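You operate a simulated robot arm through the tools that you are given. There is no shell and no other tool. Be economical: measure what you need, move in short steps, check, and stop when the job is done.

You run a simulated two-armed robot. Do the job below in one go: nothing can be reset, and whatever is moved stays where it is left.

## Task
Pick up the card sleeve marked "L2" from the top of the grey bench with one hand, pass it to the other hand and put it on the third shelf from the bottom of the tall rack.

It is judged by the outcome, as a careful person would: the job done as asked, and still so three seconds after it is handed in. It fails if anything else is knocked over, pushed out of place, dropped, spilled or broken.

## Robot
Two 7-joint arms with three-finger grippers on one trunk, on a base that drives. Base frame: it is fixed to the floor where the robot stands at the start and does not move with it; the origin is under the middle of the robot, x ahead of it, y to its left, z up; the surface under the hand at the start is at about z = 880. Lengths are in mm, angles in degrees, forces in N, time in s.
The left shoulder is at the start at [30, 124, 1058], the right one opposite. With the tool pointing down near the work surface each hand reaches from about 100 to 780 mm from the robot's upright axis, wherever it stands, measured 20 degrees to its own side. Places, roughly: third shelf of the tall rack [800, 3000, 900]. Payload 2.2 kg a hand.
The tool frame of a hand sits at the grasp point between the pads (the TCP): z along the fingers, y along the line on which they close. The tips reach 28 mm beyond it. Largest opening 102 mm; the body of the gripper starts 71 mm behind the TCP.
Orientation is that of the tool frame in the base frame, as a unit quaternion [w, x, y, z]. With the fingers straight down and closing along the base's y, the tool's x points along the base's -x, its y along +y and its z along -z.

## Interface
- The arms move only by the tool step_arm. It takes "left_motion", "right_motion" or both (then of equal length, played together; a hand with none holds still); each is a list of rows, each a list of 7 numbers: the finger opening in mm, from 0 to 102, then the shift along the tool's x, y, z in mm, then the turn, a rotation vector about the tool's x, y, z in degrees. In form: [[fingers, dx, dy, dz, ax, ay, az], ...]. A call has 1 to 8 rows; each row shifts and turns the commanded pose from where the row before left it, along the tool's axes as they then stand. A row lasts 0.2 s, in which the tool goes at most 50 mm and 8.6 degrees; a call with a longer step from one row to the next is refused whole, and so is a gripper value outside its range. A pose out of reach is approached as far as the arm can. The call stops where the force on the tool passes 40 N (or 10 N more than at its start, if that is more) or the arm is blocked; 0.2 s more then pass. The fingers move at their own pace and stop on an object; they squeeze with about 33 N. The grip force told is the motor's: it shows also when the fingers shut on nothing. Time passes only in rows, and 0.2 s behind the last, so rows that do not move let the fingers close. It gives the time, the measured TCP pose, the force on the tool (base axes), the opening and the grip force at its end, in the units of the frame above (readings bear some noise), with the torque about the TCP (base axes, N m) and any sound that the robot's microphone picked up.
- Cameras (640 x 400 px; columns grow to the right, rows downward): "scene" is now at [40.1, -1.4, 1765.1]; the picture's right is [0.01, -1.00, 0.00], its down [-0.83, -0.01, -0.56] and it looks along [0.56, 0.00, -0.83] (base axes); focal length 276 px, centre (320, 200). "left" rides on the left gripper at [72, 38, -86] in its tool frame; the picture's right is [-0.46, 0.89, 0.00], its down [-0.60, -0.32, -0.73] and it looks along [-0.65, -0.34, 0.68] (tool axes); focal length 256 px, centre (320, 200). "right" rides on the right gripper at [69, 44, -86] in its tool frame; the picture's right is [-0.53, 0.85, 0.00], its down [-0.58, -0.36, -0.73] and it looks along [-0.62, -0.39, 0.68] (tool axes); focal length 256 px, centre (320, 200). There is no depth. A picture from a camera that has moved, and an enlarged one, comes with that camera's place and axes in the base frame and with its lens.
- capture(camera): a new picture of that camera. It takes no simulated time.
- lift_body(by): slides the trunk up (or, below 0, down) by that many mm; the arms and the scene camera ride with it, the base frame stays. It gives what a move gives, with no picture.
- steer(legs): drives the robot by 1 to 6 legs, each [ahead, left, turn to the left] in mm, mm and degrees, along the robot's own axes; the way and the turn of a leg run together, so that a leg with both is an arc; at most 1500 mm and 180 degrees a leg. The arms and the cameras ride along, it lands a little off, and it stops where it bumps. It gives what a move gives.
- pan_tilt(pan, tilt): turns the head with the scene camera to pan (to the left, within 143 degrees either way) and tilt (down, from -29 to 69), counted from straight ahead of the robot. It gives what a move gives.
- zoom(camera, box): a new picture of the part [left, top, right, bottom] of that camera's present view, enlarged. It takes no simulated time.
- sign_off(): hands the job in; it is judged then, once.

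Go step by step. Nothing tells you exact positions but the pictures and the camera data: compare them with the known pose of the tool, close in by small moves and look again before you grip or let go. The budget is 120 turns and 92 pictures, counting those below and the enlarged ones. Unless the task says otherwise, let go and move clear before handing in, and close with one line.

The tools are called after ">>>" as name(argument=value, ...) on one line, values as JSON. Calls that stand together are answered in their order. step_arm: Moves the arms, as the interface text tells. Its arguments: {"type":"object","properties":{"left_motion":{"type":"array"},"right_motion":{"type":"array"}},"required":[]} The other tools are called the same way: lift_body (by) slides the trunk up or down; steer (legs) drives the base; pan_tilt (pan, tilt) turns the head that bears the scene camera; capture (camera) takes a picture; zoom (camera, box) takes an enlarged picture of a part of a camera's view; sign_off () hands the job in.

At the start:

```text
time: 0.0
left_ee_pos: [561.8, 189.4, 1115.3]
left_tcp_rot: [0.0, 0.001, 1.0, 0.0]
left_contact_force: [-0.1, 0.1, -0.4]
left_wrist_torque: [0.02, 0.0, 0.0]
left_gripper_width: 101.9
left_grasp_force: 0.0
right_ee_pos: [427.2, -247.0, 1100.8]
right_tcp_rot: [0.0, 0.0, 1.0, -0.001]
right_contact_force: [0.5, 0.1, 1.2]
right_wrist_torque: [0.0, 0.02, 0.01]
right_gripper_width: 102.1
right_grasp_force: 0.1
trunk travel left (down, up): [-300.0, 240.0]
robot x, y, heading: [1.9, 1.1, -0.1]
head pan, tilt: [0.4, 55.6]
```

scene: 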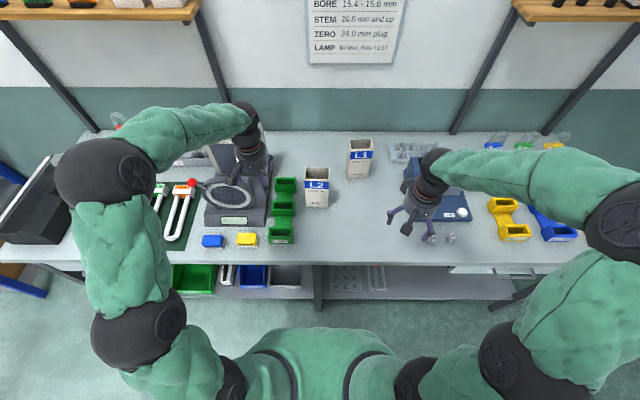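
right: 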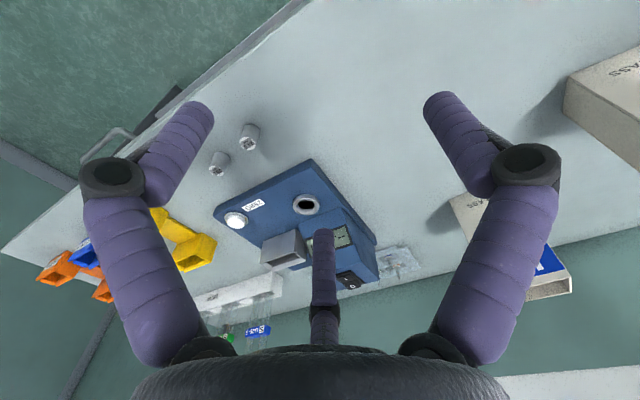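
left: 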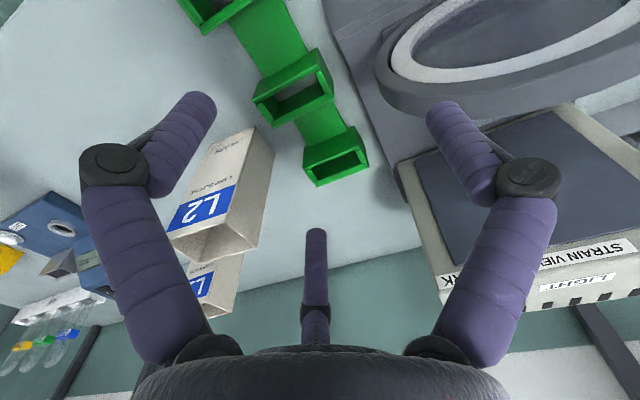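

I see the L2 sleeve standing on the bench between the green bins and the L1 sleeve. I'll zoom in to measure it.

>>> zoom(camera="scene", box=[240, 120, 400, 260])

>>> zoom(camera="left", box=[120, 90, 320, 330])

```text
2.86 times, centred on (320, 190) of scene
camera zoom: at [40.1, -1.4, 1765.1], right [0.01, -1.0, 0.0], down [-0.83, -0.01, -0.56], along [0.56, 0.0, -0.83], focal length 788 px, centre (320, 229)
```

zoom: 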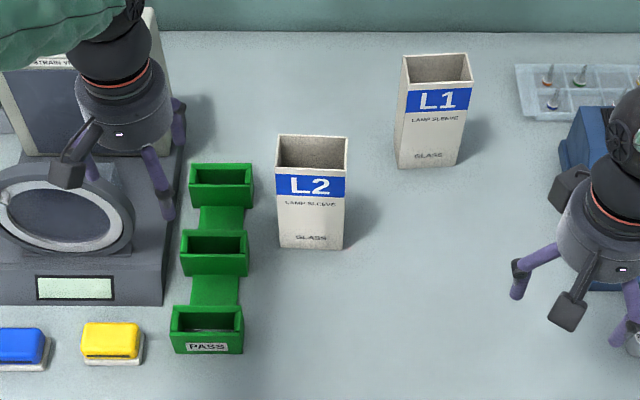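

```text
1.67 times, centred on (220, 210) of left
camera zoom: at [487.9, 226.2, 1200.6], right [0.46, 0.89, 0.0], down [0.6, -0.32, 0.73], along [0.65, -0.34, -0.68], focal length 427 px, centre (487, 183)
```

zoom: 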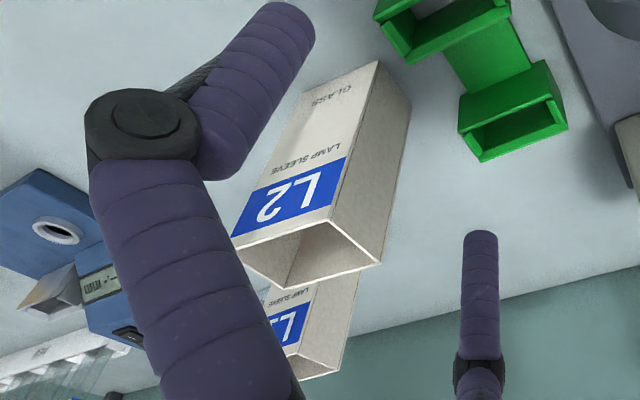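

The sleeve is about 80 wide (y), 60 deep (x), and about 170 tall, near (632, 9). I'll look at the rack to plan the placing.

>>> pan_tilt(pan=75, tilt=15)

>>> capture(camera="scene")

```text
time: 1.5
left_ee_pos: [561.1, 188.7, 1116.1]
left_tcp_rot: [0.001, 0.0, 1.0, 0.001]
left_contact_force: [-0.7, 0.1, -0.5]
left_wrist_torque: [-0.01, -0.04, 0.03]
left_gripper_width: 102.1
left_grasp_force: 0.1
right_ee_pos: [428.3, -247.0, 1101.3]
right_tcp_rot: [0.001, 0.0, 1.0, 0.0]
right_contact_force: [-0.2, -0.4, -0.2]
right_wrist_torque: [0.02, -0.01, 0.01]
right_gripper_width: 101.9
right_grasp_force: 0.1
trunk travel left (down, up): [-300.0, 240.0]
robot x, y, heading: [-1.9, -0.2, -0.0]
head pan, tilt: [75.0, 15.0]
```

```text
86 pictures are left
camera scene: at [-7.1, 88.3, 1826.1], right [0.97, -0.26, 0.0], down [-0.07, -0.25, -0.97], along [0.25, 0.93, -0.26], focal length 276 px, centre (320, 200)
```

scene: 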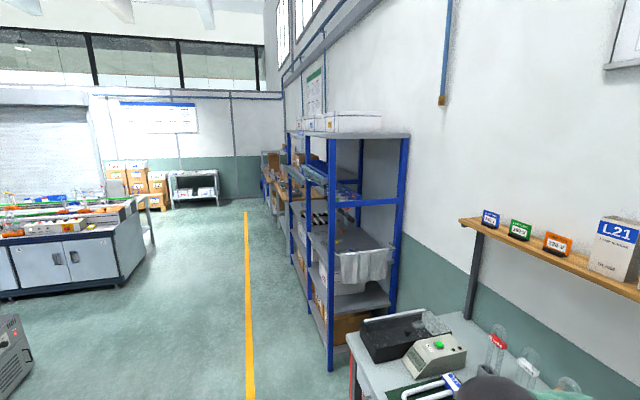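

The rack stands along the same wall with its open side facing -x. I'll zoom in on it.

>>> zoom(camera="scene", box=[240, 100, 420, 380])

>>> zoom(camera="left", box=[200, 180, 270, 280])

```text
1.43 times, centred on (330, 240) of scene
camera zoom: at [-7.1, 88.3, 1826.1], right [0.97, -0.26, 0.0], down [-0.07, -0.25, -0.97], along [0.25, 0.93, -0.26], focal length 394 px, centre (306, 143)
```

zoom: 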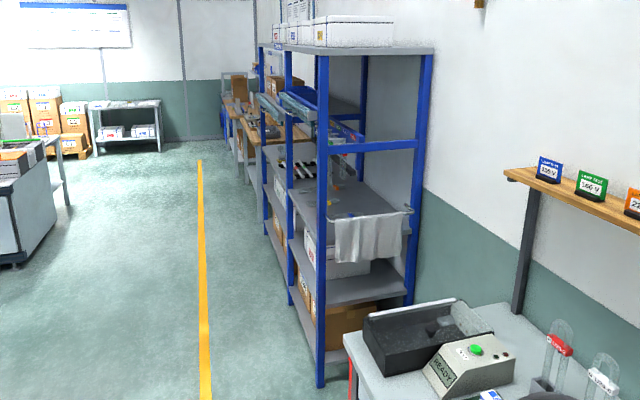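

```text
4.00 times, centred on (235, 230) of left
camera zoom: at [487.9, 226.2, 1200.6], right [0.46, 0.89, 0.0], down [0.6, -0.32, 0.73], along [0.65, -0.34, -0.68], focal length 1024 px, centre (660, 80)
```

zoom: 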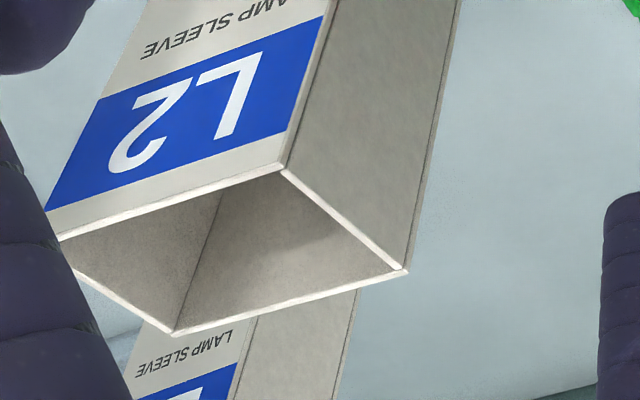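

The rack's third shelf sits between the one with the boxes and the one with the blue bin. Before planning the grip I'll look closely at the gripper's shape, since the wrist pictures seem to show three finger-like rods.

>>> pan_tilt(pan=0, tilt=50)

>>> zoom(camera="scene", box=[190, 90, 350, 290])

>>> zoom(camera="scene", box=[380, 140, 480, 260])

```text
time: 2.9
left_ee_pos: [561.5, 188.7, 1115.3]
left_tcp_rot: [0.0, 0.001, 1.0, 0.0]
left_contact_force: [-0.2, 0.1, -0.2]
left_wrist_torque: [0.0, 0.05, 0.0]
left_gripper_width: 102.0
left_grasp_force: 0.1
right_ee_pos: [426.2, -249.1, 1101.6]
right_tcp_rot: [0.0, -0.001, 1.0, 0.0]
right_contact_force: [-0.2, 0.6, 0.0]
right_wrist_torque: [0.01, -0.03, 0.0]
right_gripper_width: 102.1
right_grasp_force: 0.0
trunk travel left (down, up): [-300.0, 240.0]
robot x, y, heading: [-1.4, 0.0, -0.3]
head pan, tilt: [0.0, 50.0]
```

```text
2.00 times, centred on (270, 190) of scene
camera zoom: at [45.7, -1.9, 1772.4], right [0.0, -1.0, 0.0], down [-0.77, 0.0, -0.64], along [0.64, 0.0, -0.77], focal length 551 px, centre (420, 220)
```

zoom: 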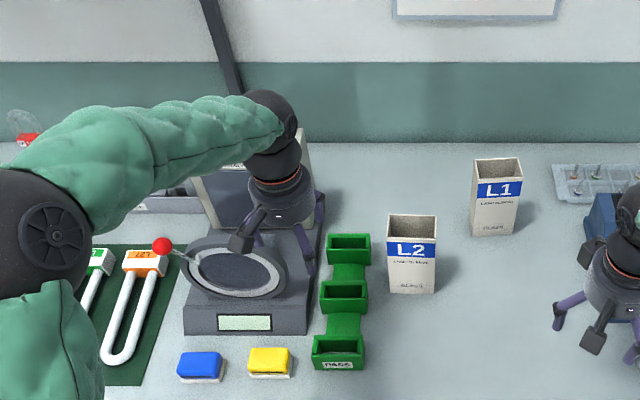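

```text
3.33 times, centred on (430, 200) of scene
camera zoom: at [45.7, -1.9, 1772.4], right [0.0, -1.0, 0.0], down [-0.77, 0.0, -0.64], along [0.64, 0.0, -0.77], focal length 919 px, centre (-47, 200)
```

zoom: 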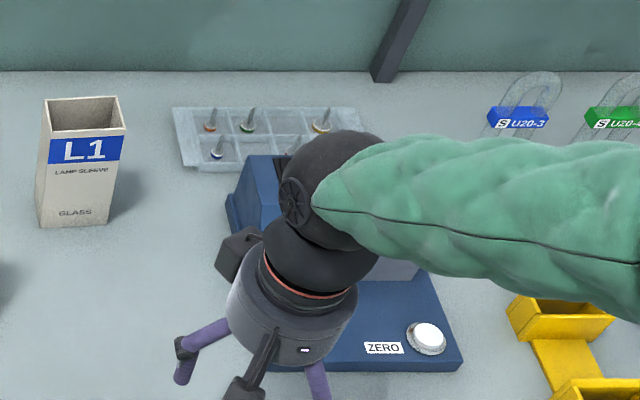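

The hand may be three-fingered in fact. I'll close the left hand partly and see how the rods move.

>>> step_arm(left_motion=[[40, 0, 0, 0, 0, 0, 0], [40, 0, 0, 0, 0, 0, 0], [40, 0, 0, 0, 0, 0, 0]])

>>> capture(camera="left")

```text
time: 3.7
left_ee_pos: [561.3, 189.0, 1115.2]
left_tcp_rot: [0.0, -0.001, 1.0, 0.001]
left_contact_force: [-0.1, 0.4, 0.8]
left_wrist_torque: [-0.02, 0.03, 0.01]
left_gripper_width: 39.9
left_grasp_force: 0.1
right_ee_pos: [427.7, -246.9, 1101.6]
right_tcp_rot: [0.0, 0.0, 1.0, -0.001]
right_contact_force: [0.0, 0.2, 1.1]
right_wrist_torque: [0.0, -0.01, 0.04]
right_gripper_width: 101.9
right_grasp_force: 0.1
trunk travel left (down, up): [-300.0, 240.0]
robot x, y, heading: [1.6, -0.0, 0.2]
head pan, tilt: [0.0, 50.0]
```

```text
81 pictures are left
camera left: at [487.9, 226.2, 1200.6], right [0.47, 0.89, 0.0], down [0.6, -0.32, 0.73], along [0.65, -0.34, -0.68], focal length 256 px, centre (320, 200)
```

left: 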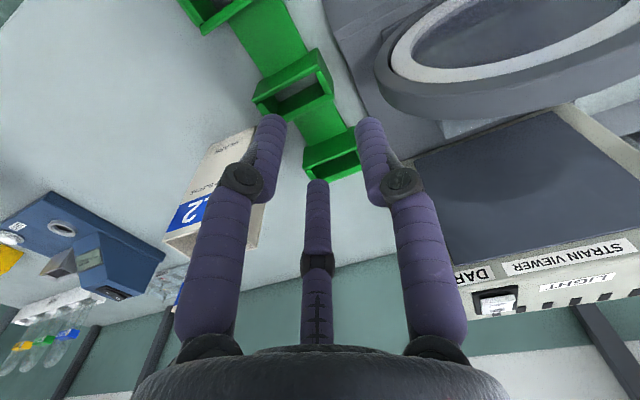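

The hand closes three rods at 120°, so I'll use a grip that suits either kind of hand: across the thin side of the sleeve (base x). I'll raise the left hand, open it and turn it 90° about its axis.

>>> step_arm(left_motion=[[102, 0, 0, -20, 0, 0, 8.2], [102, 0, 0, -20, 0, 0, 8.2], [102, 0, 0, -20, 0, 0, 8.2], [102, 0, 0, -20, 0, 0, 8.2], [102, 0, 0, -10, 0, 0, 8.2], [102, 0, 0, 0, 0, 0, 8.2], [102, 0, 0, 0, 0, 0, 8.2], [102, 0, 0, 0, 0, 0, 8.2]])

>>> step_arm(left_motion=[[102, 0, 0, 0, 0, 0, 8.2], [102, 0, 0, 0, 0, 0, 8.2], [102, 0, 0, 0, 0, 0, 8.0], [102, 0, 0, 0, 0, 0, 0]])

>>> capture(camera="left")

>>> capture(camera="scene")

```text
time: 5.5
left_ee_pos: [560.9, 188.2, 1204.3]
left_tcp_rot: [0.0, 0.543, 0.84, -0.001]
left_contact_force: [0.3, -0.4, 1.2]
left_wrist_torque: [0.01, -0.01, 0.02]
left_gripper_width: 102.0
left_grasp_force: 0.0
right_ee_pos: [426.1, -246.7, 1102.0]
right_tcp_rot: [0.0, 0.0, 1.0, -0.001]
right_contact_force: [-0.5, -0.7, 0.7]
right_wrist_torque: [0.04, 0.0, -0.03]
right_gripper_width: 102.1
right_grasp_force: 0.1
trunk travel left (down, up): [-300.0, 240.0]
robot x, y, heading: [-2.0, -0.6, -0.0]
head pan, tilt: [0.0, 50.0]
```

```text
time: 6.5
left_ee_pos: [561.1, 189.2, 1204.8]
left_tcp_rot: [0.0, 0.708, 0.706, 0.001]
left_contact_force: [-0.2, -0.3, -0.7]
left_wrist_torque: [-0.04, 0.02, 0.03]
left_gripper_width: 101.9
left_grasp_force: 0.1
right_ee_pos: [426.8, -249.4, 1101.8]
right_tcp_rot: [0.0, 0.0, 1.0, -0.001]
right_contact_force: [-0.7, 0.6, -0.2]
right_wrist_torque: [0.01, 0.0, -0.03]
right_gripper_width: 102.2
right_grasp_force: 0.1
trunk travel left (down, up): [-300.0, 240.0]
robot x, y, heading: [1.3, -1.0, 0.1]
head pan, tilt: [0.0, 50.0]
```

```text
80 pictures are left
camera left: at [598.7, 261.2, 1291.0], right [0.88, -0.47, 0.0], down [-0.32, -0.6, 0.73], along [-0.34, -0.65, -0.68], focal length 256 px, centre (320, 200)
```

left: 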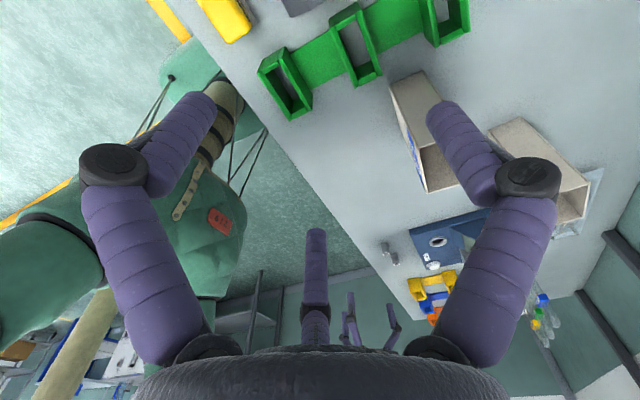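

```text
79 pictures are left
camera scene: at [45.6, -1.9, 1772.4], right [0.0, -1.0, 0.0], down [-0.77, 0.0, -0.64], along [0.64, 0.0, -0.77], focal length 276 px, centre (320, 200)
```

scene: 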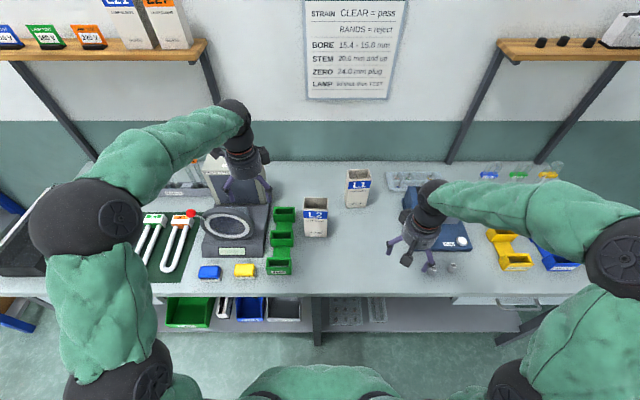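

I'll zoom tightly on the sleeve from the head camera for exact corner pixels.

>>> zoom(camera="scene", box=[285, 180, 349, 244])

>>> step_arm(left_motion=[[102, -40, -20, 0, 0, 0, 0], [102, -30, -25, 0, 0, 0, 0], [102, 0, 0, 0, 0, 0, 0]])

>>> capture(camera="left")

```text
6.25 times, centred on (317, 212) of scene
camera zoom: at [45.6, -1.9, 1772.4], right [0.0, -1.0, 0.0], down [-0.77, 0.0, -0.64], along [0.64, 0.0, -0.77], focal length 1723 px, centre (339, 125)
```

zoom: 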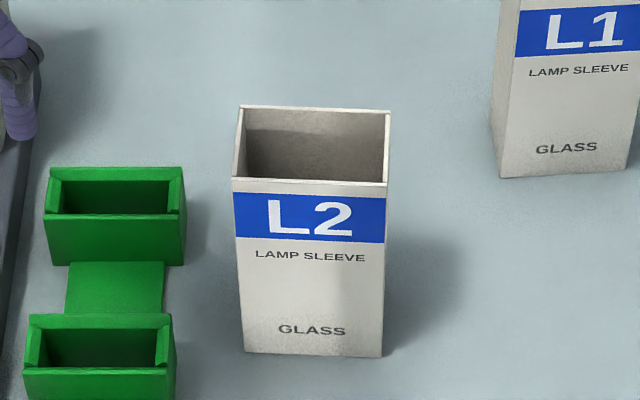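

```text
time: 7.3
left_ee_pos: [517.2, 119.2, 1207.8]
left_tcp_rot: [0.0, 0.707, 0.707, 0.001]
left_contact_force: [-0.4, -0.2, 0.4]
left_wrist_torque: [-0.02, -0.02, 0.0]
left_gripper_width: 101.9
left_grasp_force: 0.0
right_ee_pos: [427.3, -248.8, 1101.1]
right_tcp_rot: [0.0, 0.0, 1.0, 0.0]
right_contact_force: [-0.2, -0.2, 0.1]
right_wrist_torque: [0.03, 0.04, 0.03]
right_gripper_width: 101.9
right_grasp_force: 0.0
trunk travel left (down, up): [-300.0, 240.0]
robot x, y, heading: [-0.1, -1.7, -0.1]
head pan, tilt: [0.0, 50.0]
```

```text
77 pictures are left
camera left: at [554.2, 191.7, 1293.8], right [0.89, -0.46, 0.0], down [-0.32, -0.6, 0.73], along [-0.34, -0.65, -0.68], focal length 256 px, centre (320, 200)
```

left: 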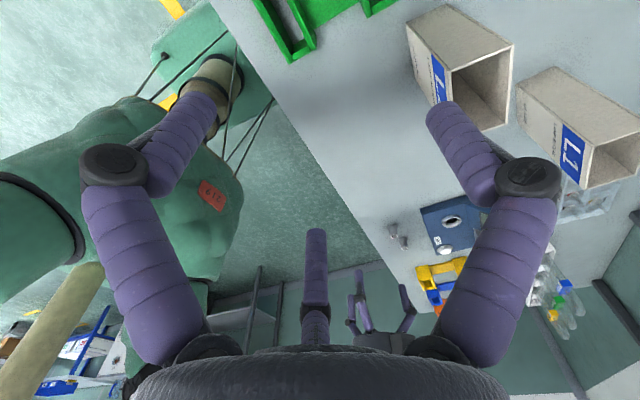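

The sleeve measures 83 × 53 × 168, centred at (639, 12), turned about −2.5°, with its top at z≈1048. I'll look inside it through the left camera.

>>> zoom(camera="left", box=[390, 0, 540, 130])

```text
3.08 times, centred on (465, 65) of left
camera zoom: at [554.2, 191.7, 1293.8], right [0.89, -0.46, 0.0], down [-0.32, -0.6, 0.73], along [-0.34, -0.65, -0.68], focal length 788 px, centre (-126, 615)
```

zoom: 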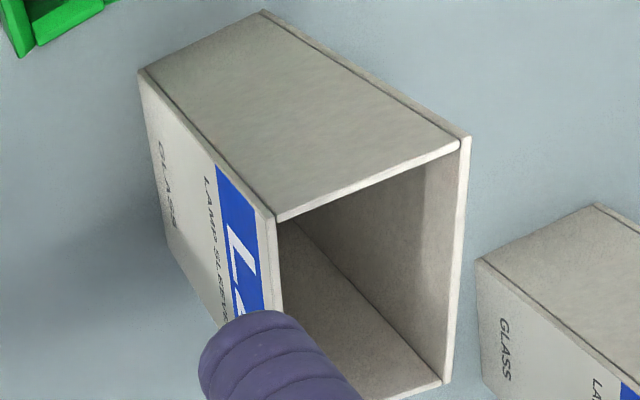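

The sleeve looks empty and the positions agree between cameras. I'll move the left hand over it, yawed to match.

>>> step_arm(left_motion=[[102, -26.7, 28.5, 0, 0, 0, 2.4], [102, -26.7, 28.5, 0, 0, 0, 0], [102, -26.7, 28.5, 0, 0, 0, 0], [102, -22, 32, 0, 0, 0, 0], [102, 0, 0, 40, 0, 0, 0], [102, 0, 0, 40, 0, 0, 0], [102, 0, 0, 0, 0, 0, 0]])

>>> capture(camera="left")

>>> zoom(camera="scene", box=[260, 130, 380, 250])

```text
time: 8.9
left_ee_pos: [628.4, 10.4, 1123.9]
left_tcp_rot: [0.0, 0.722, 0.692, 0.0]
left_contact_force: [-0.1, 0.6, 1.2]
left_wrist_torque: [-0.02, -0.03, 0.0]
left_gripper_width: 101.9
left_grasp_force: 0.1
right_ee_pos: [427.3, -247.7, 1102.1]
right_tcp_rot: [-0.001, 0.0, 1.0, -0.001]
right_contact_force: [0.2, 0.6, 0.0]
right_wrist_torque: [0.01, -0.02, -0.01]
right_gripper_width: 101.8
right_grasp_force: 0.0
trunk travel left (down, up): [-300.0, 240.0]
robot x, y, heading: [1.1, 0.3, -0.1]
head pan, tilt: [0.0, 50.0]
```

```text
75 pictures are left
camera left: at [668.0, 81.6, 1209.5], right [0.87, -0.5, 0.0], down [-0.34, -0.59, 0.73], along [-0.37, -0.63, -0.68], focal length 256 px, centre (320, 200)
```

left: 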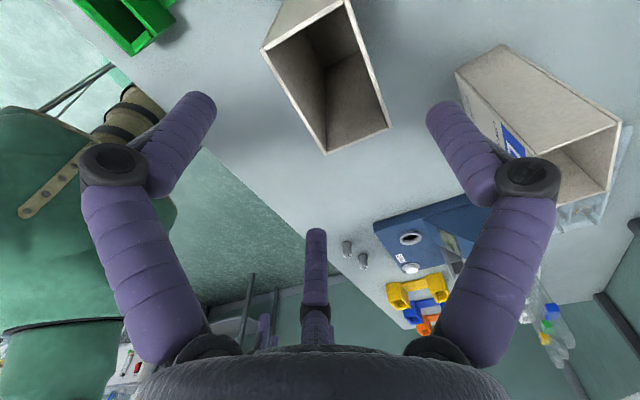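

```text
3.33 times, centred on (320, 190) of scene
camera zoom: at [44.7, -1.4, 1772.5], right [0.0, -1.0, 0.0], down [-0.77, 0.0, -0.64], along [0.64, 0.0, -0.77], focal length 919 px, centre (320, 233)
```

zoom: 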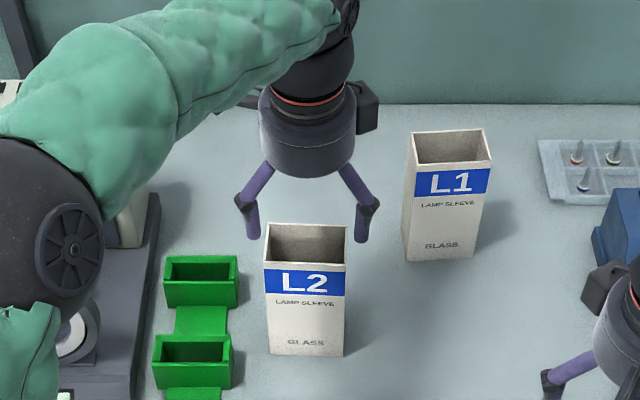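

The hand is centred with the rods outside the sleeve's rim. I'll descend to about 24 mm below the rim level with the TCP, then check before closing.

>>> step_arm(left_motion=[[102, 2, 0, 30, 0, 0, 0], [102, 0, 0, 30, 0, 0, 0], [102, 0, 0, 25, 0, 0, 0], [102, 0, 0, 15, 0, 0, 0], [102, 0, 0, 0, 0, 0, 0]])

>>> capture(camera="left")

>>> zoom(camera="scene", box=[260, 130, 380, 250])

```text
time: 10.1
left_ee_pos: [629.8, 14.1, 1024.9]
left_tcp_rot: [0.0, 0.721, 0.692, 0.0]
left_contact_force: [0.1, 0.7, 0.2]
left_wrist_torque: [0.0, -0.01, 0.02]
left_gripper_width: 102.1
left_grasp_force: 0.1
right_ee_pos: [428.1, -248.0, 1101.4]
right_tcp_rot: [0.0, 0.0, 1.0, -0.001]
right_contact_force: [-1.0, -0.4, 1.4]
right_wrist_torque: [-0.02, 0.02, -0.01]
right_gripper_width: 102.0
right_grasp_force: 0.0
trunk travel left (down, up): [-300.0, 240.0]
robot x, y, heading: [-1.6, -1.8, -0.0]
head pan, tilt: [0.0, 50.0]
```

```text
73 pictures are left
camera left: at [670.3, 84.5, 1109.2], right [0.87, -0.5, 0.0], down [-0.34, -0.59, 0.73], along [-0.37, -0.63, -0.68], focal length 256 px, centre (320, 200)
```

left: 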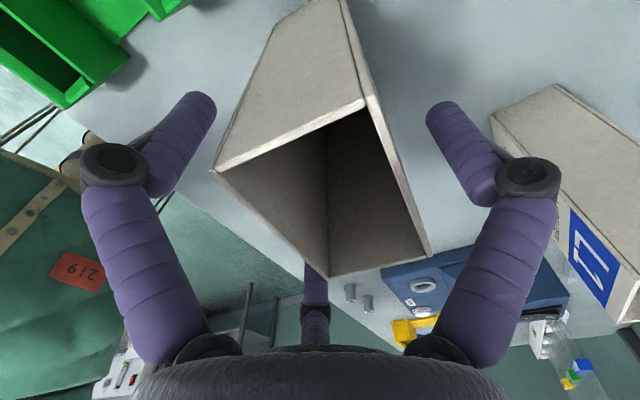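

```text
3.33 times, centred on (320, 190) of scene
camera zoom: at [45.5, -2.0, 1772.4], right [0.0, -1.0, 0.0], down [-0.77, 0.0, -0.64], along [0.64, 0.0, -0.77], focal length 919 px, centre (320, 233)
```

zoom: 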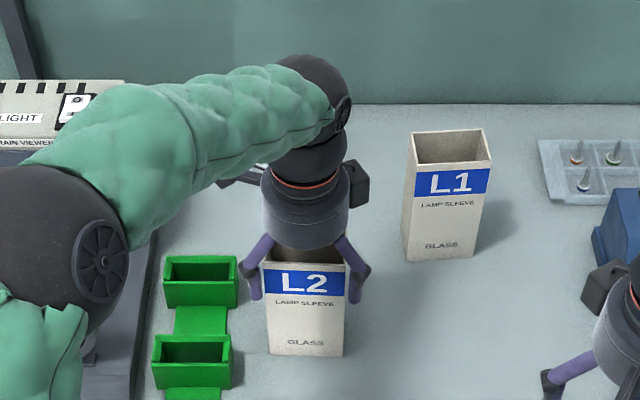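

The rods straddle the sleeve. I'll close in stages and watch which contact comes first.

>>> step_arm(left_motion=[[72, 0, 0, 0, 0, 0, 0], [68, 0, 0, 0, 0, 0, 0], [68, 0, 0, 0, 0, 0, 0]])

>>> capture(camera="left")

```text
time: 10.9
left_ee_pos: [630.0, 12.6, 1022.6]
left_tcp_rot: [0.0, 0.722, 0.692, -0.001]
left_contact_force: [0.0, 1.0, 0.5]
left_wrist_torque: [0.03, -0.03, 0.02]
left_gripper_width: 68.4
left_grasp_force: 0.1
right_ee_pos: [426.2, -248.4, 1101.5]
right_tcp_rot: [0.0, 0.0, 1.0, 0.0]
right_contact_force: [-0.1, -0.2, 0.0]
right_wrist_torque: [0.02, -0.01, 0.03]
right_gripper_width: 102.0
right_grasp_force: 0.0
trunk travel left (down, up): [-300.0, 240.0]
robot x, y, heading: [2.9, -1.4, -0.1]
head pan, tilt: [0.0, 50.0]
```

```text
71 pictures are left
camera left: at [670.4, 84.5, 1109.3], right [0.87, -0.5, 0.0], down [-0.34, -0.59, 0.73], along [-0.37, -0.63, -0.68], focal length 256 px, centre (320, 200)
```

left: 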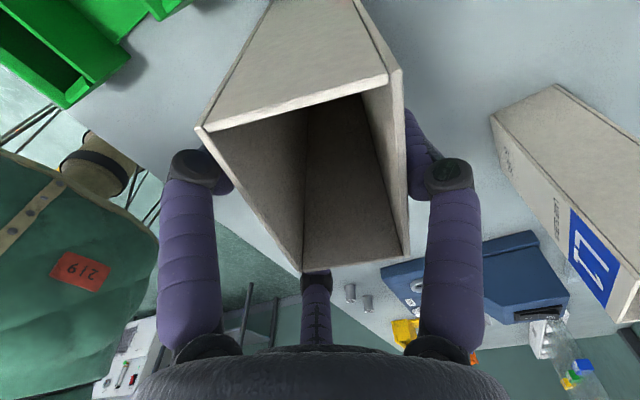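

The sleeve turned by about 12°: the hand truly has three fingers at 120°, and one pushed on the side face. I'll open, rise clear, and realign so that both front fingers meet the label face and the third meets the back face.

>>> step_arm(left_motion=[[102, 0, 0, 0, 0, 0, 0], [102, 0, 0, 0, 0, 0, 0], [102, 0, 0, -35, 0, 0, 0], [102, 0, 0, -35, 0, 0, 0], [102, 0, 0, 0, 0, 0, 0]])

>>> capture(camera="left")

>>> zoom(camera="scene", box=[285, 180, 349, 244])

```text
time: 12.1
left_ee_pos: [629.8, 12.0, 1093.9]
left_tcp_rot: [-0.001, 0.722, 0.692, -0.001]
left_contact_force: [0.2, 0.5, 0.5]
left_wrist_torque: [-0.01, 0.0, 0.02]
left_gripper_width: 102.1
left_grasp_force: 0.1
right_ee_pos: [427.3, -248.8, 1101.0]
right_tcp_rot: [-0.001, 0.001, 1.0, 0.0]
right_contact_force: [-0.2, 1.0, -0.3]
right_wrist_torque: [-0.02, -0.04, 0.0]
right_gripper_width: 101.8
right_grasp_force: 0.0
trunk travel left (down, up): [-300.0, 240.0]
robot x, y, heading: [0.8, 1.5, 0.0]
head pan, tilt: [0.0, 50.0]
```

```text
70 pictures are left
camera left: at [670.6, 83.3, 1179.7], right [0.86, -0.5, 0.0], down [-0.34, -0.59, 0.73], along [-0.37, -0.63, -0.68], focal length 256 px, centre (320, 200)
```

left: 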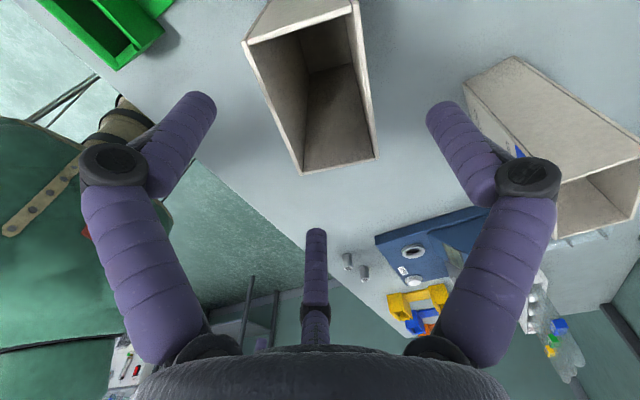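

```text
6.25 times, centred on (317, 212) of scene
camera zoom: at [46.0, -2.0, 1772.4], right [0.0, -1.0, 0.0], down [-0.77, 0.0, -0.64], along [0.64, 0.0, -0.77], focal length 1723 px, centre (339, 125)
```

zoom: 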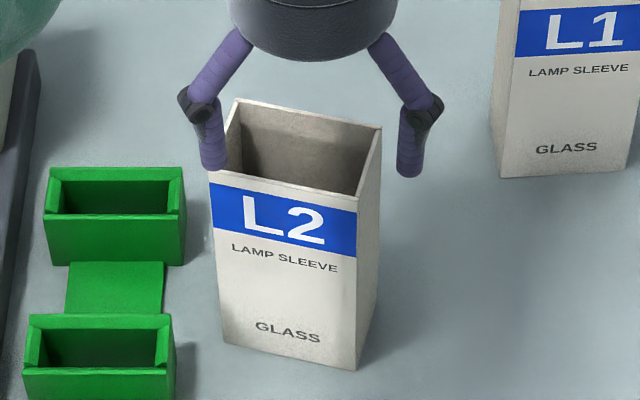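

The corners from both cameras agree: centre (637, 21), yaw −14°. I'll shift and turn the hand to match, placing the front face 13 mm in front of the TCP, then go down.

>>> step_arm(left_motion=[[102, 12, -5.9, 0, 0, 0, 0], [102, 0, 0, 0, 0, 0, 5.8], [102, 0, 0, 0, 0, 0, 5.8], [102, 0, 0, 0, 0, 0, 0]])

>>> capture(camera="left")

>>> zoom(camera="scene", box=[285, 180, 349, 244])

```text
time: 13.1
left_ee_pos: [624.0, 26.0, 1095.7]
left_tcp_rot: [0.0, 0.788, 0.615, 0.001]
left_contact_force: [0.0, 0.1, -0.7]
left_wrist_torque: [-0.03, 0.01, 0.0]
left_gripper_width: 102.0
left_grasp_force: 0.0
right_ee_pos: [426.8, -248.8, 1101.4]
right_tcp_rot: [0.0, 0.0, 1.0, 0.0]
right_contact_force: [0.3, 0.5, 0.1]
right_wrist_torque: [0.04, 0.04, 0.02]
right_gripper_width: 101.7
right_grasp_force: 0.2
trunk travel left (down, up): [-300.0, 240.0]
robot x, y, heading: [2.0, 0.3, 0.3]
head pan, tilt: [0.0, 50.0]
```

```text
68 pictures are left
camera left: at [678.0, 86.9, 1180.9], right [0.75, -0.67, 0.0], down [-0.45, -0.51, 0.73], along [-0.49, -0.55, -0.68], focal length 256 px, centre (320, 200)
```

left: 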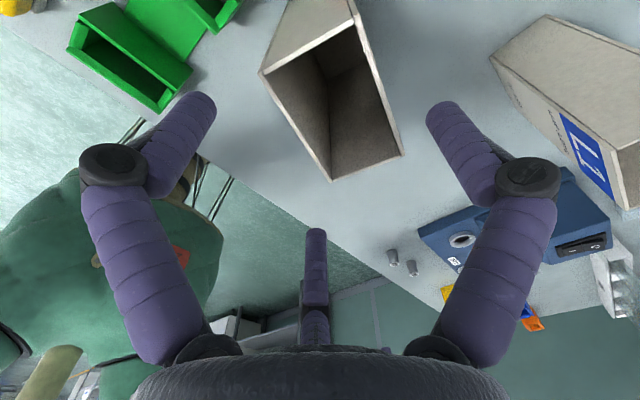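

```text
6.25 times, centred on (317, 212) of scene
camera zoom: at [45.8, -2.2, 1772.4], right [0.0, -1.0, 0.0], down [-0.77, 0.0, -0.64], along [0.64, 0.0, -0.77], focal length 1723 px, centre (339, 125)
```

zoom: 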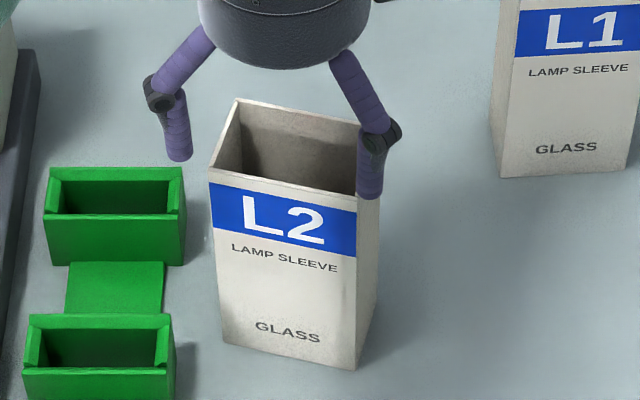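

Alignment checks out. I'll go down 70 mm and close in stages.

>>> step_arm(left_motion=[[102, -1, 0, 35, 0, 0, 0], [102, 0, 0, 36, 0, 0, 0], [102, 0, 0, 0, 0, 0, 0], [84, 0, 0, 0, 0, 0, 0], [76, 0, 0, 0, 0, 0, 0], [76, 0, 0, 0, 0, 0, 0]])

>>> capture(camera="left")

>>> zoom(camera="scene", box=[285, 180, 349, 244])

```text
time: 14.5
left_ee_pos: [625.8, 24.4, 1022.9]
left_tcp_rot: [0.0, 0.788, 0.615, 0.0]
left_contact_force: [-0.3, 0.1, -1.2]
left_wrist_torque: [0.01, 0.01, 0.0]
left_gripper_width: 76.7
left_grasp_force: 0.4
right_ee_pos: [426.7, -248.4, 1101.6]
right_tcp_rot: [0.0, 0.001, 1.0, 0.0]
right_contact_force: [0.6, 0.7, 0.0]
right_wrist_torque: [0.01, 0.02, 0.01]
right_gripper_width: 102.0
right_grasp_force: 0.0
trunk travel left (down, up): [-300.0, 240.0]
robot x, y, heading: [2.6, 1.7, -0.2]
head pan, tilt: [0.0, 50.0]
```

```text
66 pictures are left
camera left: at [678.5, 85.6, 1108.0], right [0.75, -0.67, 0.0], down [-0.45, -0.51, 0.73], along [-0.49, -0.55, -0.68], focal length 256 px, centre (320, 200)
```

left: 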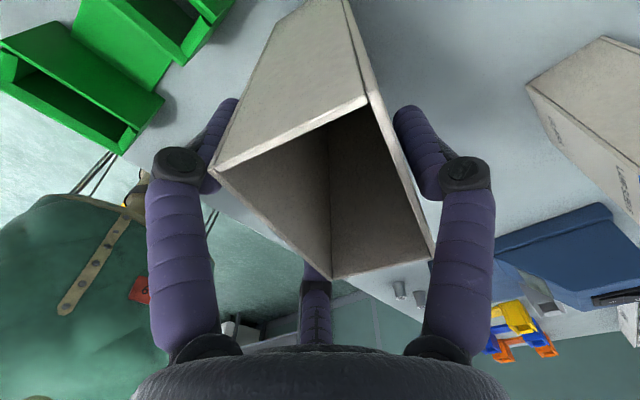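

```text
6.25 times, centred on (317, 212) of scene
camera zoom: at [45.8, -2.0, 1772.4], right [0.0, -1.0, 0.0], down [-0.77, 0.0, -0.64], along [0.64, 0.0, -0.77], focal length 1723 px, centre (339, 125)
```

zoom: 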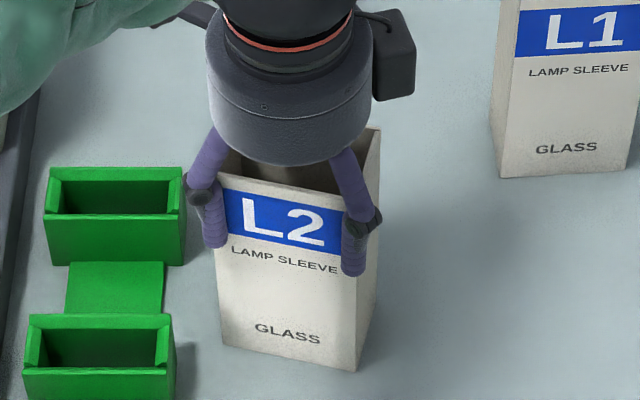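

Both front fingers are now on the label face and the sleeve hasn't turned. I'll close fully.

>>> step_arm(left_motion=[[68, 0, 0, 0, 0, 0, 0], [58, 0, 0, 0, 0, 0, 0], [40, 0, 0, 0, 0, 0, 0], [20, 0, 0, 0, 0, 0, 0], [20, 0, 0, 0, 0, 0, 0]])

>>> capture(camera="left")

>>> zoom(camera="scene", box=[285, 180, 349, 244])

```text
time: 15.7
left_ee_pos: [625.6, 25.1, 1022.0]
left_tcp_rot: [0.0, 0.788, 0.616, 0.0]
left_contact_force: [0.5, -1.0, 1.8]
left_wrist_torque: [-0.05, -0.09, -0.03]
left_gripper_width: 74.4
left_grasp_force: 32.9
right_ee_pos: [427.6, -248.5, 1101.0]
right_tcp_rot: [0.0, 0.0, 1.0, -0.001]
right_contact_force: [1.2, -0.9, 0.2]
right_wrist_torque: [-0.01, -0.05, 0.03]
right_gripper_width: 102.1
right_grasp_force: 0.1
trunk travel left (down, up): [-300.0, 240.0]
robot x, y, heading: [1.2, -0.2, -0.2]
head pan, tilt: [0.0, 50.0]
```

```text
64 pictures are left
camera left: at [678.6, 85.6, 1108.4], right [0.75, -0.67, 0.0], down [-0.45, -0.51, 0.73], along [-0.49, -0.55, -0.68], focal length 256 px, centre (320, 200)
```

left: 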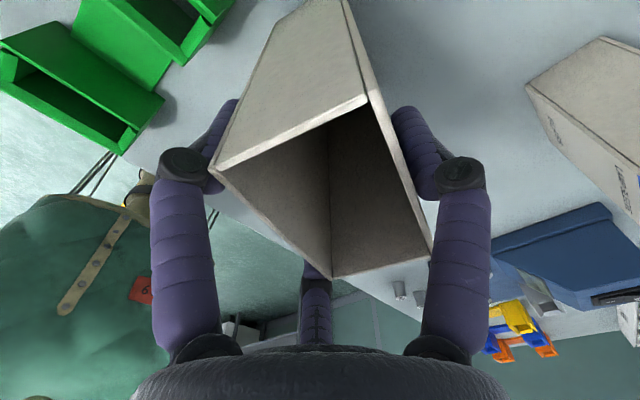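

```text
6.25 times, centred on (317, 212) of scene
camera zoom: at [45.6, -2.0, 1772.4], right [0.0, -1.0, 0.0], down [-0.77, 0.0, -0.64], along [0.64, 0.0, -0.77], focal length 1723 px, centre (339, 125)
```

zoom: 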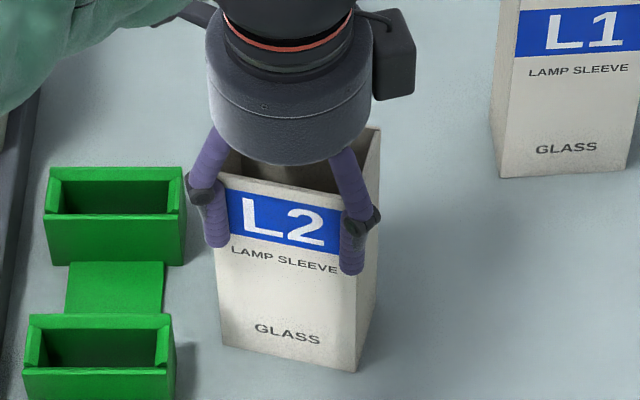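

Firm grip at 33 N. I'll lift the sleeve by 60 mm and check it for slip and stray contents.

>>> step_arm(left_motion=[[20, 0, 0, -5, 0, 0, 0], [20, 0, 0, -15, 0, 0, 0], [20, 0, 0, -20, 0, 0, 0], [20, 0, 0, -20, 0, 0, 0], [20, 0, 0, 0, 0, 0, 0]])

>>> capture(camera="scene")

>>> capture(camera="left")

>>> capture(camera="right")

```text
time: 16.9
left_ee_pos: [624.8, 27.8, 1082.9]
left_tcp_rot: [0.0, 0.788, 0.616, 0.0]
left_contact_force: [0.4, 0.4, -1.2]
left_wrist_torque: [-0.03, 0.02, 0.03]
left_gripper_width: 74.2
left_grasp_force: 33.4
right_ee_pos: [427.4, -248.2, 1101.1]
right_tcp_rot: [0.0, 0.0, 1.0, -0.001]
right_contact_force: [0.4, 0.6, 0.0]
right_wrist_torque: [-0.03, 0.04, 0.0]
right_gripper_width: 102.0
right_grasp_force: 0.0
trunk travel left (down, up): [-300.0, 240.0]
robot x, y, heading: [-4.0, 0.8, 0.1]
head pan, tilt: [0.0, 50.0]
```

```text
62 pictures are left
camera scene: at [46.0, -2.0, 1772.4], right [0.0, -1.0, 0.0], down [-0.77, 0.0, -0.64], along [0.64, 0.0, -0.77], focal length 276 px, centre (320, 200)
```

scene: 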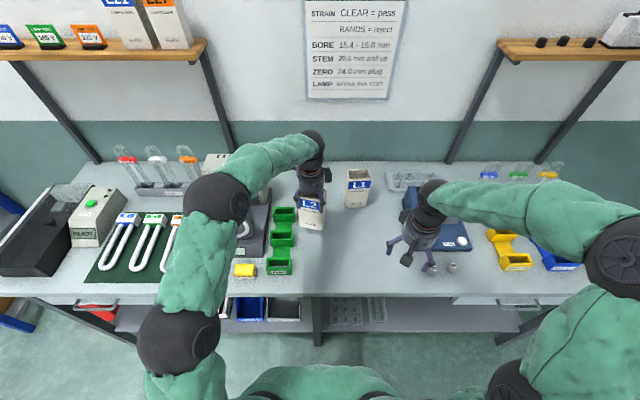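

```text
61 pictures are left
camera left: at [678.3, 88.8, 1168.9], right [0.75, -0.67, 0.0], down [-0.45, -0.51, 0.73], along [-0.49, -0.55, -0.68], focal length 256 px, centre (320, 200)
```

left: 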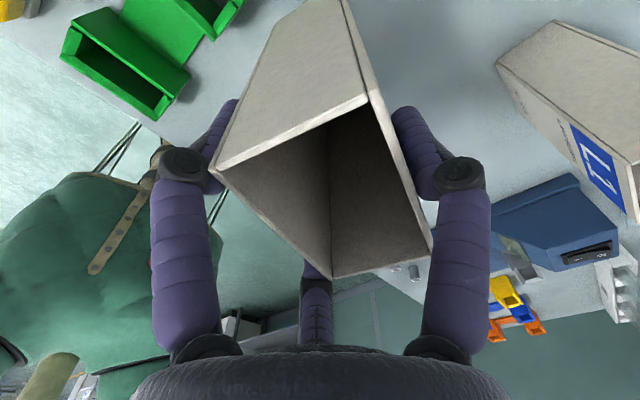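

```text
60 pictures are left
camera right: at [357.7, -204.6, 1189.2], right [0.53, 0.85, 0.0], down [0.58, -0.36, 0.73], along [0.62, -0.39, -0.68], focal length 256 px, centre (320, 200)
```

right: 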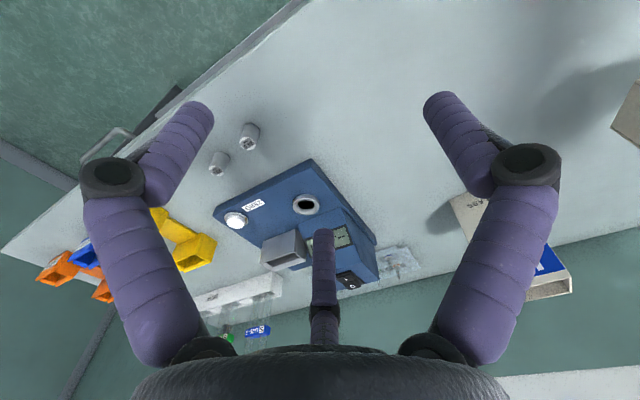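

The sleeve is held well, it is very light and nothing was left behind. I'll raise it a bit and back the robot off the bench for the handover.

>>> step_arm(left_motion=[[20, 0, 0, -30, 0, 0, 0], [20, 0, 0, -30, 0, 0, 0], [20, 0, 0, 0, 0, 0, 0]])

>>> steer(legs=[[-400, 0, 0]])

>>> capture(camera="scene")

```text
time: 17.7
left_ee_pos: [625.6, 27.8, 1141.9]
left_tcp_rot: [-0.001, 0.788, 0.615, 0.0]
left_contact_force: [0.7, 0.3, -0.4]
left_wrist_torque: [0.0, -0.01, -0.02]
left_gripper_width: 74.1
left_grasp_force: 32.6
right_ee_pos: [428.2, -249.1, 1102.6]
right_tcp_rot: [0.0, 0.0, 1.0, 0.0]
right_contact_force: [-0.1, -0.5, 0.1]
right_wrist_torque: [-0.02, 0.01, 0.05]
right_gripper_width: 102.1
right_grasp_force: 0.1
trunk travel left (down, up): [-300.0, 240.0]
robot x, y, heading: [1.5, -0.4, -0.5]
head pan, tilt: [0.0, 50.0]
```

```text
time: 20.2
left_ee_pos: [240.6, 32.9, 1141.6]
left_tcp_rot: [0.0, 0.787, 0.617, 0.0]
left_contact_force: [-0.2, -0.2, -0.7]
left_wrist_torque: [-0.02, -0.01, 0.02]
left_gripper_width: 74.1
left_grasp_force: 33.0
right_ee_pos: [43.9, -247.0, 1100.9]
right_tcp_rot: [0.0, -0.003, 1.0, 0.0]
right_contact_force: [-1.0, 0.2, 0.9]
right_wrist_torque: [0.0, -0.05, 0.0]
right_gripper_width: 102.2
right_grasp_force: 0.0
trunk travel left (down, up): [-300.0, 240.0]
robot x, y, heading: [-383.9, -2.0, 0.2]
head pan, tilt: [0.0, 50.0]
```

```text
59 pictures are left
camera scene: at [-339.6, -2.9, 1772.4], right [0.01, -1.0, 0.0], down [-0.77, 0.0, -0.64], along [0.64, 0.0, -0.77], focal length 276 px, centre (320, 200)
```

scene: 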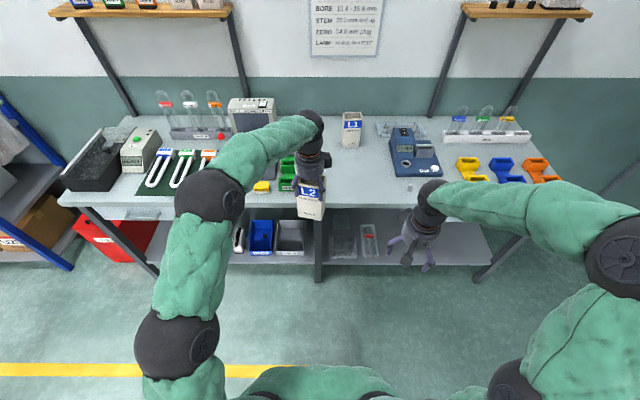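

Now I'll turn the left hand back so the sleeve's thin side lies along y, and pitch the right hand to point forward.

>>> step_arm(left_motion=[[20, 0, 0, 0, 0, 0, -8], [20, 0, 0, 0, 0, 0, -8], [20, 0, 0, 0, 0, 0, -8], [20, 0, 0, 0, 0, 0, -8], [20, 0, 0, 0, 0, 0, -8], [20, 0, 0, 0, 0, 0, -8], [20, 0, 0, 0, 0, 0, -8], [20, 0, 0, 0, 0, 0, -8]], right_motion=[[102, 0, 0, 0, 0, -8.5, 0], [102, 0, 0, 0, 0, -8.5, 0], [102, 0, 0, 0, 0, -8.5, 0], [102, 0, 0, 0, 0, -8.5, 0], [102, 0, 0, 0, 0, -8.5, 0], [102, 0, 0, 0, 0, -8.5, 0], [102, 0, 0, 0, 0, -8.5, 0], [102, 0, 0, 0, 0, -8.5, 0]])

>>> step_arm(left_motion=[[20, 0, 0, 0, 0, 0, -8], [20, 0, 0, 0, 0, 0, -8], [20, 0, 0, 0, 0, 0, -8], [20, 0, 0, 0, 0, 0, -8], [20, 0, 0, 0, 0, 0, -8], [20, 0, 0, 0, 0, 0, 0]], right_motion=[[102, 0, 0, 0, 0, -5, 0], [102, 0, 0, 0, 0, -5, 0], [102, 0, 0, 0, 0, 0, 0], [102, 0, 0, 0, 0, 0, 0], [102, 0, 0, 0, 0, 0, 0], [102, 0, 0, 0, 0, 0, 0]])

>>> capture(camera="scene")

>>> capture(camera="right")

>>> capture(camera="left")

```text
time: 22.0
left_ee_pos: [243.2, 32.3, 1140.2]
left_tcp_rot: [0.0, 0.338, 0.941, 0.001]
left_contact_force: [-0.3, 0.8, 0.4]
left_wrist_torque: [-0.02, 0.03, 0.01]
left_gripper_width: 74.0
left_grasp_force: 33.5
right_ee_pos: [45.3, -248.6, 1100.2]
right_tcp_rot: [0.559, -0.002, 0.829, 0.001]
right_contact_force: [0.3, -0.6, -0.6]
right_wrist_torque: [-0.01, 0.06, -0.01]
right_gripper_width: 101.9
right_grasp_force: 0.1
trunk travel left (down, up): [-300.0, 240.0]
robot x, y, heading: [-383.5, -4.1, 0.6]
head pan, tilt: [0.0, 50.0]
```

```text
time: 23.4
left_ee_pos: [240.5, 33.2, 1141.6]
left_tcp_rot: [0.0, -0.004, 1.0, -0.001]
left_contact_force: [0.2, -0.6, -0.7]
left_wrist_torque: [-0.02, -0.02, -0.08]
left_gripper_width: 74.2
left_grasp_force: 33.1
right_ee_pos: [43.8, -246.7, 1101.3]
right_tcp_rot: [0.629, -0.002, 0.778, 0.002]
right_contact_force: [-0.2, -0.5, 0.0]
right_wrist_torque: [-0.04, -0.02, -0.01]
right_gripper_width: 102.0
right_grasp_force: 0.0
trunk travel left (down, up): [-300.0, 240.0]
robot x, y, heading: [-382.1, 3.1, 0.2]
head pan, tilt: [0.0, 50.0]
```

```text
58 pictures are left
camera scene: at [-338.5, -2.9, 1772.4], right [0.01, -1.0, 0.0], down [-0.77, 0.0, -0.64], along [0.64, 0.0, -0.77], focal length 276 px, centre (320, 200)
```

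scene: 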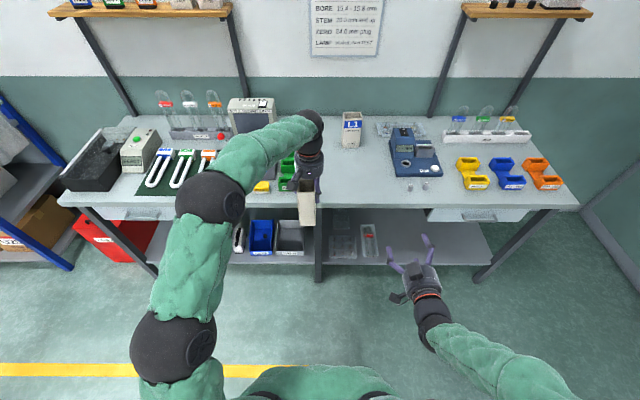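

```text
57 pictures are left
camera right: at [-55.7, -204.4, 1053.5], right [0.11, 0.85, 0.52], down [-0.59, -0.37, 0.72], along [0.8, -0.39, 0.46], focal length 256 px, centre (320, 200)
```

right: 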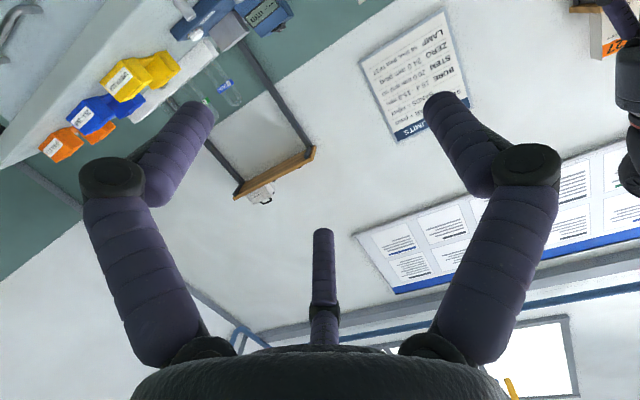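

```text
56 pictures are left
camera left: at [167.8, 70.4, 1228.0], right [0.46, 0.89, 0.0], down [0.61, -0.31, 0.73], along [0.65, -0.33, -0.68], focal length 256 px, centre (320, 200)
```

left: 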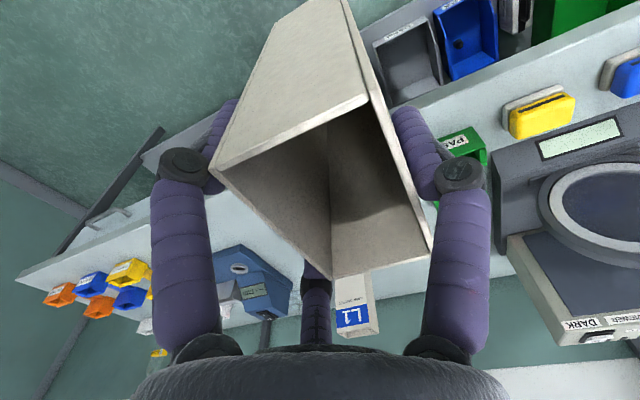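

Both hands are oriented as planned. I'll move the right hand to stand just short of the sleeve, in line with it.

>>> step_arm(right_motion=[[98, 4.5, 40, 7.7, 0, 0, 0], [98, 4.5, 40, 7.7, 0, 0, 0], [98, 4.5, 40, 7.7, 0, 0, 0], [98, 4.5, 40, 7.7, 0, 0, 0], [98, 4.5, 40, 7.7, 0, 0, 0], [98, 4.5, 40, 7.7, 0, 0, 0], [98, 4.5, 40, 7.7, 0, 0, 0], [98, 0, 0, 0, 0, 0, 0]])

>>> capture(camera="scene")

>>> capture(camera="right")

```text
time: 25.2
left_ee_pos: [241.9, 31.7, 1141.8]
left_tcp_rot: [0.0, -0.003, 1.0, 0.0]
left_contact_force: [-0.1, -1.3, -0.7]
left_wrist_torque: [0.02, -0.05, 0.01]
left_gripper_width: 73.9
left_grasp_force: 33.2
right_ee_pos: [90.3, 32.7, 1060.7]
right_tcp_rot: [0.629, -0.002, 0.777, 0.003]
right_contact_force: [0.7, -1.0, -0.3]
right_wrist_torque: [0.02, -0.03, 0.01]
right_gripper_width: 98.0
right_grasp_force: 0.1
trunk travel left (down, up): [-300.0, 240.0]
robot x, y, heading: [-388.0, -2.8, 0.3]
head pan, tilt: [0.0, 50.0]
```

```text
55 pictures are left
camera scene: at [-339.1, -4.0, 1772.4], right [0.01, -1.0, 0.0], down [-0.77, 0.0, -0.64], along [0.64, 0.0, -0.77], focal length 276 px, centre (320, 200)
```

scene: 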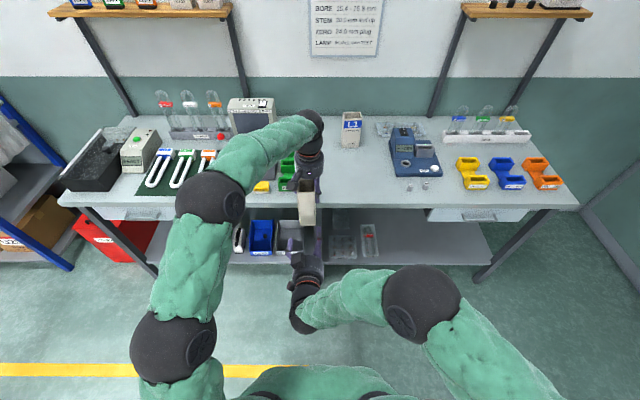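

```text
54 pictures are left
camera right: at [-8.8, 75.6, 1012.7], right [0.11, 0.85, 0.52], down [-0.59, -0.37, 0.72], along [0.8, -0.39, 0.46], focal length 256 px, centre (320, 200)
```

right: 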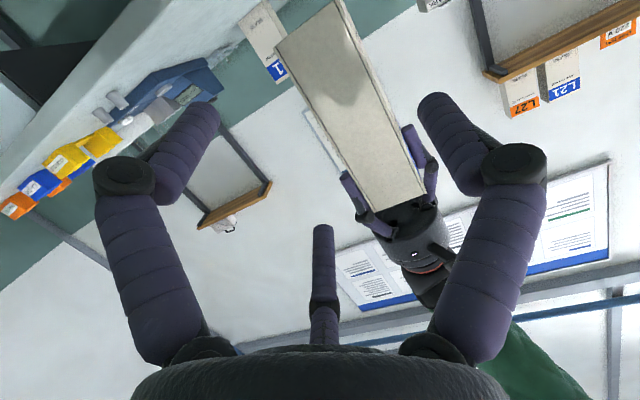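

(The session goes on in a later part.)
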